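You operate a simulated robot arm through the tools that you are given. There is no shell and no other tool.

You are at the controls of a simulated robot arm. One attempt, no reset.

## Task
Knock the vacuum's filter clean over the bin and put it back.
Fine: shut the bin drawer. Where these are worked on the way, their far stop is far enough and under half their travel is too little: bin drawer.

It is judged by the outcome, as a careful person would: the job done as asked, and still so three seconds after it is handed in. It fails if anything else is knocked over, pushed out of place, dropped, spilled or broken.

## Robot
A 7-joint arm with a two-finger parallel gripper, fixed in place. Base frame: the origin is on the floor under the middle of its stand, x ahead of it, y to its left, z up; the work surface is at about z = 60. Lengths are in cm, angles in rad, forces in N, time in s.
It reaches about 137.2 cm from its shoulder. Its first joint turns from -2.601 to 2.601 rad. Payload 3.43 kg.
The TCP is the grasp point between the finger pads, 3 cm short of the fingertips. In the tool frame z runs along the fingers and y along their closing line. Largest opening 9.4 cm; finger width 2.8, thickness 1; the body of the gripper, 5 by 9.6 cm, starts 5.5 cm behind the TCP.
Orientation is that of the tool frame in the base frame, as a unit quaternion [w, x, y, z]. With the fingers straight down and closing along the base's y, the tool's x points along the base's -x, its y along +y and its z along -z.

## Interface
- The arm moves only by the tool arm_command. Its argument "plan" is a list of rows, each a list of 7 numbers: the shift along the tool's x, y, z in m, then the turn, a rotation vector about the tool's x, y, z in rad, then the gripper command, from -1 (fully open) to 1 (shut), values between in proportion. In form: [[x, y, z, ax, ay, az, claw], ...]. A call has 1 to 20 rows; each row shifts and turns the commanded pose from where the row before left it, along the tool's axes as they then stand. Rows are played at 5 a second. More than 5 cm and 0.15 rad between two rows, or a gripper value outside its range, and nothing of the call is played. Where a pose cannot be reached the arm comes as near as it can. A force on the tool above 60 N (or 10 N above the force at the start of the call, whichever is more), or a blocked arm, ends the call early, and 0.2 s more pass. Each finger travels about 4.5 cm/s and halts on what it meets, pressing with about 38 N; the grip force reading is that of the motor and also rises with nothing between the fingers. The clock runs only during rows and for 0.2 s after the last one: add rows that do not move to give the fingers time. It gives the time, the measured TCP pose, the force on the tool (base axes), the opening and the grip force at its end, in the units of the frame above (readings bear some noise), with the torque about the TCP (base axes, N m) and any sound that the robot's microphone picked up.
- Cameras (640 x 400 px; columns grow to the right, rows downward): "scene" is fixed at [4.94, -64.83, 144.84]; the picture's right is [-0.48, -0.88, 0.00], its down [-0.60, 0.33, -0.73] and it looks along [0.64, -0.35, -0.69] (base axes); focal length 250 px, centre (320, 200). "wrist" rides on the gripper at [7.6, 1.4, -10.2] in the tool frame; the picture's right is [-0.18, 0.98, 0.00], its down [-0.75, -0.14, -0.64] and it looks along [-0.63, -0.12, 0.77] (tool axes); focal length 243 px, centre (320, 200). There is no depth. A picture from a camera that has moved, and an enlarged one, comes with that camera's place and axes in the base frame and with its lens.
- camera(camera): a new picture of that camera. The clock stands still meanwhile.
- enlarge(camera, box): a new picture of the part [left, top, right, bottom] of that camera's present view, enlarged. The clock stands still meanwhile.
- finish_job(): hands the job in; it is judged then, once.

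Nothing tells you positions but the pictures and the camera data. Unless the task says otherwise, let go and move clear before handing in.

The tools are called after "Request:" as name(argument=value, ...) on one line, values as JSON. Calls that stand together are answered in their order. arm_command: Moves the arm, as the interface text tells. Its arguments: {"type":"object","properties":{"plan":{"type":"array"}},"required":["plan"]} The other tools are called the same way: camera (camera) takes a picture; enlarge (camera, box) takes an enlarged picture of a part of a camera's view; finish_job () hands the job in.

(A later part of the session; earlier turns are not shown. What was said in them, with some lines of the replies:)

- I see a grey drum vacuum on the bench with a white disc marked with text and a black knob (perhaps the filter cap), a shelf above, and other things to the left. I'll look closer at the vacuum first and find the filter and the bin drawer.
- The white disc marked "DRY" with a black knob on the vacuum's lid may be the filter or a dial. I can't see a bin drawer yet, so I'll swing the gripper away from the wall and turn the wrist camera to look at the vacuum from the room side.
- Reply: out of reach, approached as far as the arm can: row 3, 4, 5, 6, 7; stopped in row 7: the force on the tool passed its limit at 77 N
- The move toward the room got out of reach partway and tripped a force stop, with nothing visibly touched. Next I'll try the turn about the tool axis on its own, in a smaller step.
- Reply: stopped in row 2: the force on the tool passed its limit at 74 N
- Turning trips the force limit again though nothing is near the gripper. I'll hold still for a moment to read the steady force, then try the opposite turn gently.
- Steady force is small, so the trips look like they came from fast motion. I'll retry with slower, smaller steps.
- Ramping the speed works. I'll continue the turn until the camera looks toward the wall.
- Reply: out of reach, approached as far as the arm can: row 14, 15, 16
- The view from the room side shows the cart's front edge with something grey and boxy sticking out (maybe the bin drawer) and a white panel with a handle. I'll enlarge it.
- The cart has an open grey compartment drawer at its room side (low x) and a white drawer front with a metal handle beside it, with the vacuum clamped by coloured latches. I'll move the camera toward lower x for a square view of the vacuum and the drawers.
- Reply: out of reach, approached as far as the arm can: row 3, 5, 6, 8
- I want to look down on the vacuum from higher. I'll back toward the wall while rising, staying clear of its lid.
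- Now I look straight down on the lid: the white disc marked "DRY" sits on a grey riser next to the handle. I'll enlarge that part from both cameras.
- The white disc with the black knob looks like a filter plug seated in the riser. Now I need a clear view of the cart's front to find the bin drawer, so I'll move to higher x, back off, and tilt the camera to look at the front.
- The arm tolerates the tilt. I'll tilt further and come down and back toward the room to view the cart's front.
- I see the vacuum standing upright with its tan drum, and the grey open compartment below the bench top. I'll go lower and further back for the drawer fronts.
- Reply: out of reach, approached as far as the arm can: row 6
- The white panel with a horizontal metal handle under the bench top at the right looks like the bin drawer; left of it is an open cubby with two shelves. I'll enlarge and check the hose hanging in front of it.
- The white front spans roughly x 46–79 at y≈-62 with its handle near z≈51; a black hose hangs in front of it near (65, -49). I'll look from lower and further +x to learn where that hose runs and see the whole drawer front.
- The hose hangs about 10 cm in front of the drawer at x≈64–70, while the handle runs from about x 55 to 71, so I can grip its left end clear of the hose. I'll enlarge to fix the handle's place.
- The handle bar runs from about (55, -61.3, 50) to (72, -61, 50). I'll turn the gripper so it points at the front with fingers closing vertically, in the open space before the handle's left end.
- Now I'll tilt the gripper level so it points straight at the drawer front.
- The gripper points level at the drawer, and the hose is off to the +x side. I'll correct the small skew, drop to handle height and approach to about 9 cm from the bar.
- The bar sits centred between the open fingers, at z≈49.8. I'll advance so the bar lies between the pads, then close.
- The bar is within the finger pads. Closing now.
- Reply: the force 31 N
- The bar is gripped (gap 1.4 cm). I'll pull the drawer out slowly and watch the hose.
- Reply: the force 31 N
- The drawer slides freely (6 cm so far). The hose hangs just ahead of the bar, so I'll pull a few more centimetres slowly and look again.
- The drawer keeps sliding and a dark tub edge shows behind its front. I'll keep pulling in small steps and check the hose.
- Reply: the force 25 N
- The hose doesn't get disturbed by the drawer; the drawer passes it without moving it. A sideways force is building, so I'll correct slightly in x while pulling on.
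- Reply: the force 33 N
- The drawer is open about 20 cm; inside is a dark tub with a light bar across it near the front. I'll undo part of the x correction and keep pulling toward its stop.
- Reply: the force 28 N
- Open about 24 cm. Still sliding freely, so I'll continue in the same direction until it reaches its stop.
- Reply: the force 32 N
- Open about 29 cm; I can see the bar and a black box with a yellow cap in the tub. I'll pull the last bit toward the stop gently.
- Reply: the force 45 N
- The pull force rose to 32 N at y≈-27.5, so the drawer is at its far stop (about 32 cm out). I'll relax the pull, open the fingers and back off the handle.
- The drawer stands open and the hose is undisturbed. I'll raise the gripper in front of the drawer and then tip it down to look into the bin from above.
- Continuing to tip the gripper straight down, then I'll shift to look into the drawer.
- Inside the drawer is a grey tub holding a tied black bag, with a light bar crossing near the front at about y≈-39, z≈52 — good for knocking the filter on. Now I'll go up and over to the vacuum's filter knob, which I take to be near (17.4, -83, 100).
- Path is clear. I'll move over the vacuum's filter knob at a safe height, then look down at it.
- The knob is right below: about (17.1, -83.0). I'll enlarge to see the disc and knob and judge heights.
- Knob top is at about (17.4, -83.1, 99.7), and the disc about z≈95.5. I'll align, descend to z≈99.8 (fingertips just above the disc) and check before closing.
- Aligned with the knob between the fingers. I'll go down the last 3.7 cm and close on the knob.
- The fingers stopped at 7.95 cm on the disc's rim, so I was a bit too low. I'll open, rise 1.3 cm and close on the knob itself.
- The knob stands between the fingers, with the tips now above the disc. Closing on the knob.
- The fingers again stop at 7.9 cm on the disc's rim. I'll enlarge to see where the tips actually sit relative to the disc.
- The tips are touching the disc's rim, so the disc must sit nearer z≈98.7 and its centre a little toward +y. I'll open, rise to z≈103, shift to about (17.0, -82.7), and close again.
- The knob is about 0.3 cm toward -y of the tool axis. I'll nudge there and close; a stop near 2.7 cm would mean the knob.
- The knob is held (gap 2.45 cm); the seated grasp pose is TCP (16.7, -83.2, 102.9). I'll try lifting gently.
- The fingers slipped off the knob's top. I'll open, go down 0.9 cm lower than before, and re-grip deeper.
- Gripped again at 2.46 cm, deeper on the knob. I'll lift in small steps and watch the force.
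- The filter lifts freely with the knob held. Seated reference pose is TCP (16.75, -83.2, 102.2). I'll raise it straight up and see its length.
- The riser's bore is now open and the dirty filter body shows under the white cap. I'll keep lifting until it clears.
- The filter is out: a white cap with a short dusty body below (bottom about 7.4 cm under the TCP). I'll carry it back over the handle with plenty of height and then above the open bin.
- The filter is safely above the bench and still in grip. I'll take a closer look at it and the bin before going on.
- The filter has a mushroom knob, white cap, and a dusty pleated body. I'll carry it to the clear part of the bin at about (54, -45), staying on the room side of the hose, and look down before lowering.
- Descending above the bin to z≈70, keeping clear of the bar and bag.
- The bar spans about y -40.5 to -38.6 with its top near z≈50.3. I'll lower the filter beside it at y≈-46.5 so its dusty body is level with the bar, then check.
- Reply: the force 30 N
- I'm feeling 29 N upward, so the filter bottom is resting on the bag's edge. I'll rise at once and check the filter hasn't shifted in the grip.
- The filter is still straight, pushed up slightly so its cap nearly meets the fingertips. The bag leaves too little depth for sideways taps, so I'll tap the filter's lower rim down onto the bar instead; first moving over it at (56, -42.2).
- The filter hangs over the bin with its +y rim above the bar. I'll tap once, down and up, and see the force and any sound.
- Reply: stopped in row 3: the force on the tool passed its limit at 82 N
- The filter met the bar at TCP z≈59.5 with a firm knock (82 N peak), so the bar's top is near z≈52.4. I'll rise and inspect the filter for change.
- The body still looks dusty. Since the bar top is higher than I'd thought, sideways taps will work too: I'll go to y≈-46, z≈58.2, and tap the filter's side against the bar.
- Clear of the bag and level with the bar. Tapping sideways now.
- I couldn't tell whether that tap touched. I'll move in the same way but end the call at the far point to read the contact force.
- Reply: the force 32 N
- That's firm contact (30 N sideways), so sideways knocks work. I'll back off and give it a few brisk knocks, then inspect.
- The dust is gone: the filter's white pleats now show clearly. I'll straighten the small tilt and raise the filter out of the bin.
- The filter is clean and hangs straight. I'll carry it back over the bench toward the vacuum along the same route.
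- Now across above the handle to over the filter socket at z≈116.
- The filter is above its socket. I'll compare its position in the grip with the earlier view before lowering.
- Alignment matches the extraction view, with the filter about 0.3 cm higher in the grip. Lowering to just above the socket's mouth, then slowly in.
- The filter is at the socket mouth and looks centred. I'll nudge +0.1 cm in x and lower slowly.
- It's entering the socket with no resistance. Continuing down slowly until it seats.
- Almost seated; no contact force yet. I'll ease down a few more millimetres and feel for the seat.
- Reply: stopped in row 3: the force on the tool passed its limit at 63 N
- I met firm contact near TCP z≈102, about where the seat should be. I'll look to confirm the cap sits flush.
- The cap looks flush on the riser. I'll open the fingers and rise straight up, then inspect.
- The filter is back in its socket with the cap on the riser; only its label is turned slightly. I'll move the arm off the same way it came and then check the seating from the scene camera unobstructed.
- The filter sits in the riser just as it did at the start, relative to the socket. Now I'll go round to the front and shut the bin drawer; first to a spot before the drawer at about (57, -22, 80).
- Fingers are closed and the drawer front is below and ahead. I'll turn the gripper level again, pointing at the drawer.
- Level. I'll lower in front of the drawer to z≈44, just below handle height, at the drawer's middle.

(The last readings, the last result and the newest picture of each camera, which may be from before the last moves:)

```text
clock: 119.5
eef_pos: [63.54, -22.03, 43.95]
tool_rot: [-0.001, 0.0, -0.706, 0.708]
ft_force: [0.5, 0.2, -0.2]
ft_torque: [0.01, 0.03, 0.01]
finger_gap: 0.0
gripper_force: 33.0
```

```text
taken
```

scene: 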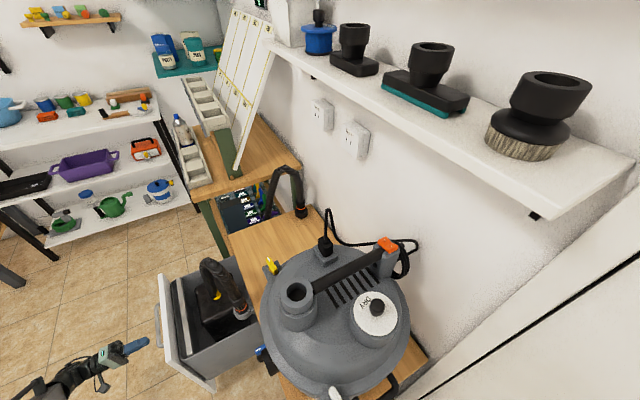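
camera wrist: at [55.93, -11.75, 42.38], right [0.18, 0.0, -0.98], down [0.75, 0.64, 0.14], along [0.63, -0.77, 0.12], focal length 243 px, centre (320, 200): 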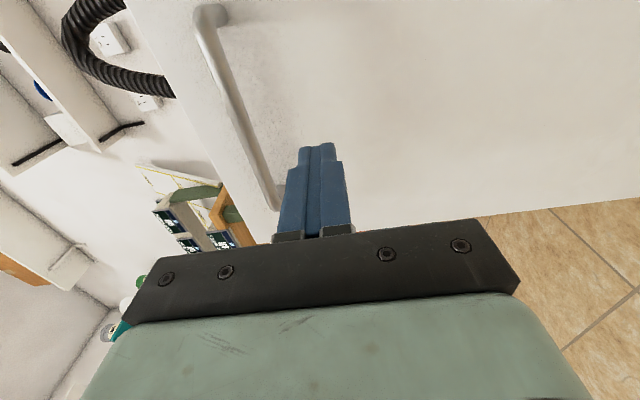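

In position below the handle. I'll push the drawer front in steadily.

Request:
arm_command(plan=[[0, 0, 0.01, 0, 0, 0, 1], [0, 0, 0.015, 0, 0, 0, 1], [0, 0, 0.015, 0, 0, 0, 1], [0, 0, 0.015, 0, 0, 0, 1], [0, 0, 0.015, 0, 0, 0, 1], [0, 0, 0.015, 0, 0, 0, 1], [0, 0, 0.015, 0, 0, 0, 1], [0, 0, 0.015, 0, 0, 0, 1], [0, 0, 0.015, 0, 0, 0, 1], [0, 0, 0.015, 0, 0, 0, 1], [0, 0, 0.015, 0, 0, 0, 1], [0, 0, 0.015, 0, 0, 0, 1]])

Request:
enlarge(camera="scene", box=[120, 220, 320, 370])

```text
clock: 122.1
eef_pos: [63.51, -39.41, 44.18]
tool_rot: [0.0, 0.0, -0.706, 0.708]
ft_force: [-0.2, -0.7, -0.6]
ft_torque: [-0.01, -0.01, -0.02]
finger_gap: 0.01
gripper_force: 33.0
```

```text
2.67 times, centred on (220, 295) of scene
camera zoom: at [4.94, -64.83, 144.84], right [-0.48, -0.88, 0.0], down [-0.6, 0.33, -0.73], along [0.64, -0.35, -0.69], focal length 667 px, centre (587, -53)
```

zoom: 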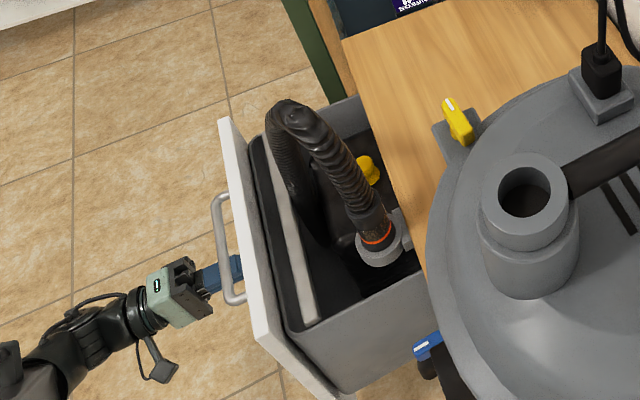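

The drawer is sliding in smoothly. Continuing the push.

Request:
arm_command(plan=[[0, 0, 0.01, 0, 0, 0, 1], [0, 0, 0.015, 0, 0, 0, 1], [0, 0, 0.015, 0, 0, 0, 1], [0, 0, 0.015, 0, 0, 0, 1], [0, 0, 0.015, 0, 0, 0, 1], [0, 0, 0.015, 0, 0, 0, 1], [0, 0, 0.015, 0, 0, 0, 1], [0, 0, 0.015, 0, 0, 0, 1], [0, 0, 0.015, 0, 0, 0, 1], [0, 0, 0.015, 0, 0, 0, 1], [0, 0, 0.015, 0, 0, 0, 1], [0, 0, 0.015, 0, 0, 0, 1], [0, 0, 0.012, 0, 0, 0, 1]])

Request:
enlarge(camera="scene", box=[120, 220, 320, 370])

```text
clock: 124.9
eef_pos: [63.55, -57.93, 44.04]
tool_rot: [0.0, 0.0, -0.706, 0.708]
ft_force: [-0.3, -0.7, -0.3]
ft_torque: [0.01, -0.02, 0.0]
finger_gap: 0.0
gripper_force: 33.2
```

```text
2.67 times, centred on (220, 295) of scene
camera zoom: at [4.94, -64.83, 144.84], right [-0.48, -0.88, 0.0], down [-0.6, 0.33, -0.73], along [0.64, -0.35, -0.69], focal length 667 px, centre (587, -53)
```

zoom: 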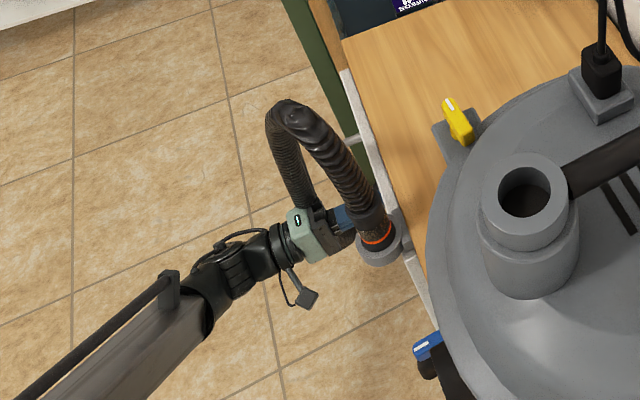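

Nearly closed. I'll push the last centimetres slowly until it meets its stop.

Request:
arm_command(plan=[[0, 0, 0.008, 0, 0, 0, 1], [0, 0, 0.008, 0, 0, 0, 1], [0, 0, 0.008, 0, 0, 0, 1], [0, 0, 0.006, 0, 0, 0, 1], [0, 0, 0.006, 0, 0, 0, 1]])

Request:
enlarge(camera="scene", box=[120, 220, 320, 370])

Request:
camera(camera="wrist")

```text
clock: 126.2
eef_pos: [63.64, -60.92, 44.19]
tool_rot: [-0.002, 0.001, -0.706, 0.709]
ft_force: [0.3, 10.5, 1.7]
ft_torque: [-0.02, -0.01, -0.15]
finger_gap: 0.0
gripper_force: 32.5
stopped in row 5: the force on the tool passed its limit at 69 N (the readings are from after the stop); the commanded pose is now the measured one
```

```text
2.67 times, centred on (220, 295) of scene
camera zoom: at [4.94, -64.83, 144.84], right [-0.48, -0.88, 0.0], down [-0.6, 0.33, -0.73], along [0.64, -0.35, -0.69], focal length 667 px, centre (587, -53)
```

zoom: 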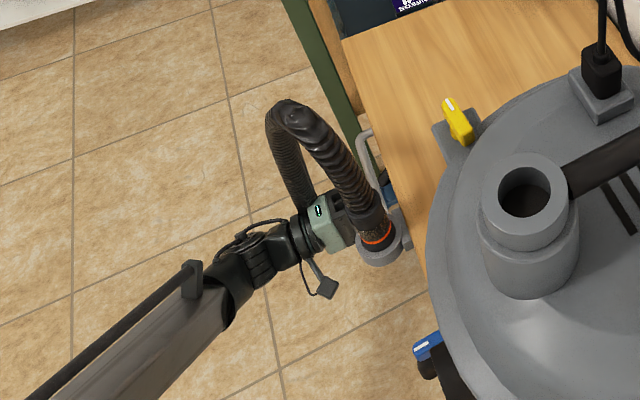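

```text
taken
camera wrist: at [55.88, -50.8, 42.62], right [0.18, 0.0, -0.98], down [0.75, 0.65, 0.14], along [0.63, -0.76, 0.12], focal length 243 px, centre (320, 200)
```

wrist: 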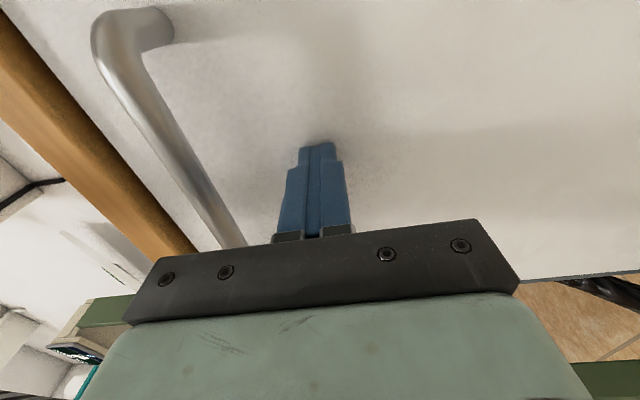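

The drawer reached its closed stop. I'll back the gripper straight off and look over everything.

Request:
arm_command(plan=[[0, 0, -0.01, 0, 0, 0, 1], [0, 0, -0.02, 0, 0, 0, 1], [0, 0, -0.03, 0, 0, 0, 1], [0, 0, -0.03, 0, 0, 0, 1], [0, 0, -0.03, 0, 0, 0, 1], [0, 0, -0.03, 0, 0, 0, 1], [0, 0, -0.03, 0, 0, 0, 1], [0, 0, -0.03, 0, 0, 0, 1], [0, 0, -0.03, 0, 0, 0, 0.5], [0, 0, -0.03, 0, 0, 0, 0], [0, -0.03, -0.02, 0, 0, 0, 0], [0, -0.03, 0, 0, 0, 0, 0], [0, -0.03, 0, 0, 0, 0, 0]])

Request:
camera(camera="scene")

Request:
camera(camera="wrist")

Request:
enlarge(camera="scene", box=[220, 220, 460, 400])

```text
clock: 129.0
eef_pos: [63.38, -31.91, 52.84]
tool_rot: [-0.001, 0.003, -0.707, 0.708]
ft_force: [-0.4, -0.3, 0.1]
ft_torque: [-0.01, -0.02, -0.02]
finger_gap: 4.68
gripper_force: 0.1
```

```text
taken
```

scene: 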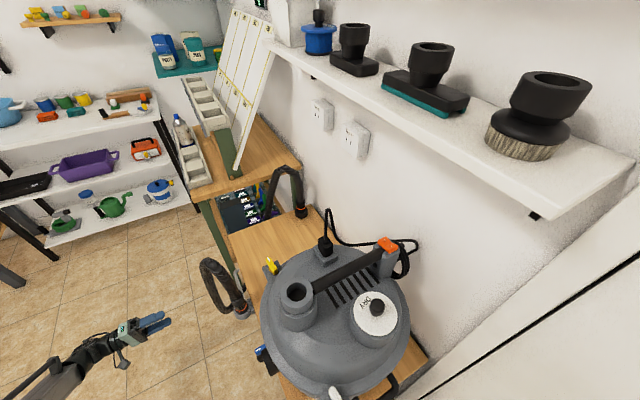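

```text
taken
camera wrist: at [55.73, -21.72, 51.34], right [0.18, 0.0, -0.98], down [0.75, 0.64, 0.14], along [0.63, -0.76, 0.12], focal length 243 px, centre (320, 200)
```

wrist: 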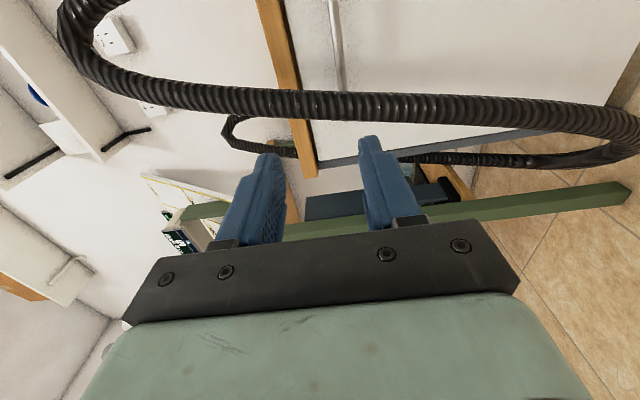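

```text
2.22 times, centred on (340, 310) of scene
camera zoom: at [4.94, -64.83, 144.84], right [-0.48, -0.88, 0.0], down [-0.6, 0.33, -0.73], along [0.64, -0.35, -0.69], focal length 556 px, centre (276, -44)
```

zoom: 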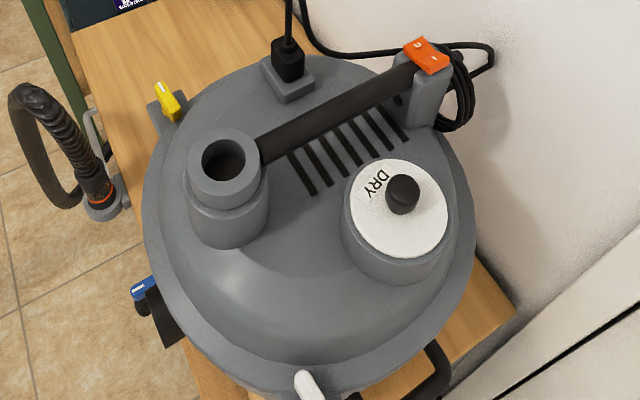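

The drawer is shut, and the hose and everything else stand as they did at the start. The clean filter sits in its socket and the arm is clear, so I'm handing the job in.

Request:
finish_job()

```text
The job is handed in.
```

The vacuum's filter has been knocked clean over the bin and put back in its socket, and I've handed the job in; no verdict has come back yet.

- **Drawer opened:** I pulled the bin drawer out to its far stop, about 32 cm.
- **Filter cleaned:** I lifted the filter out by its knob and knocked it against the bar across the bin. The brown dust came off and its white pleats showed.
- **Filter refitted:** I lowered it back until it met firm contact, and the cap sits on its riser as it did before. It turned a little in the grip, so the "DRY" label is about 12° off where it was.
- **Drawer shut:** I pushed the drawer back until it met its stop, then moved the arm clear.

**Small disturbances:** The whole vacuum looks shifted by about 0.25 cm from where it started. While I was positioning for the knocks, the filter briefly pressed on the rubbish bag in the drawer. In the final pictures nothing was knocked over or dropped, and the hose stayed as it was.
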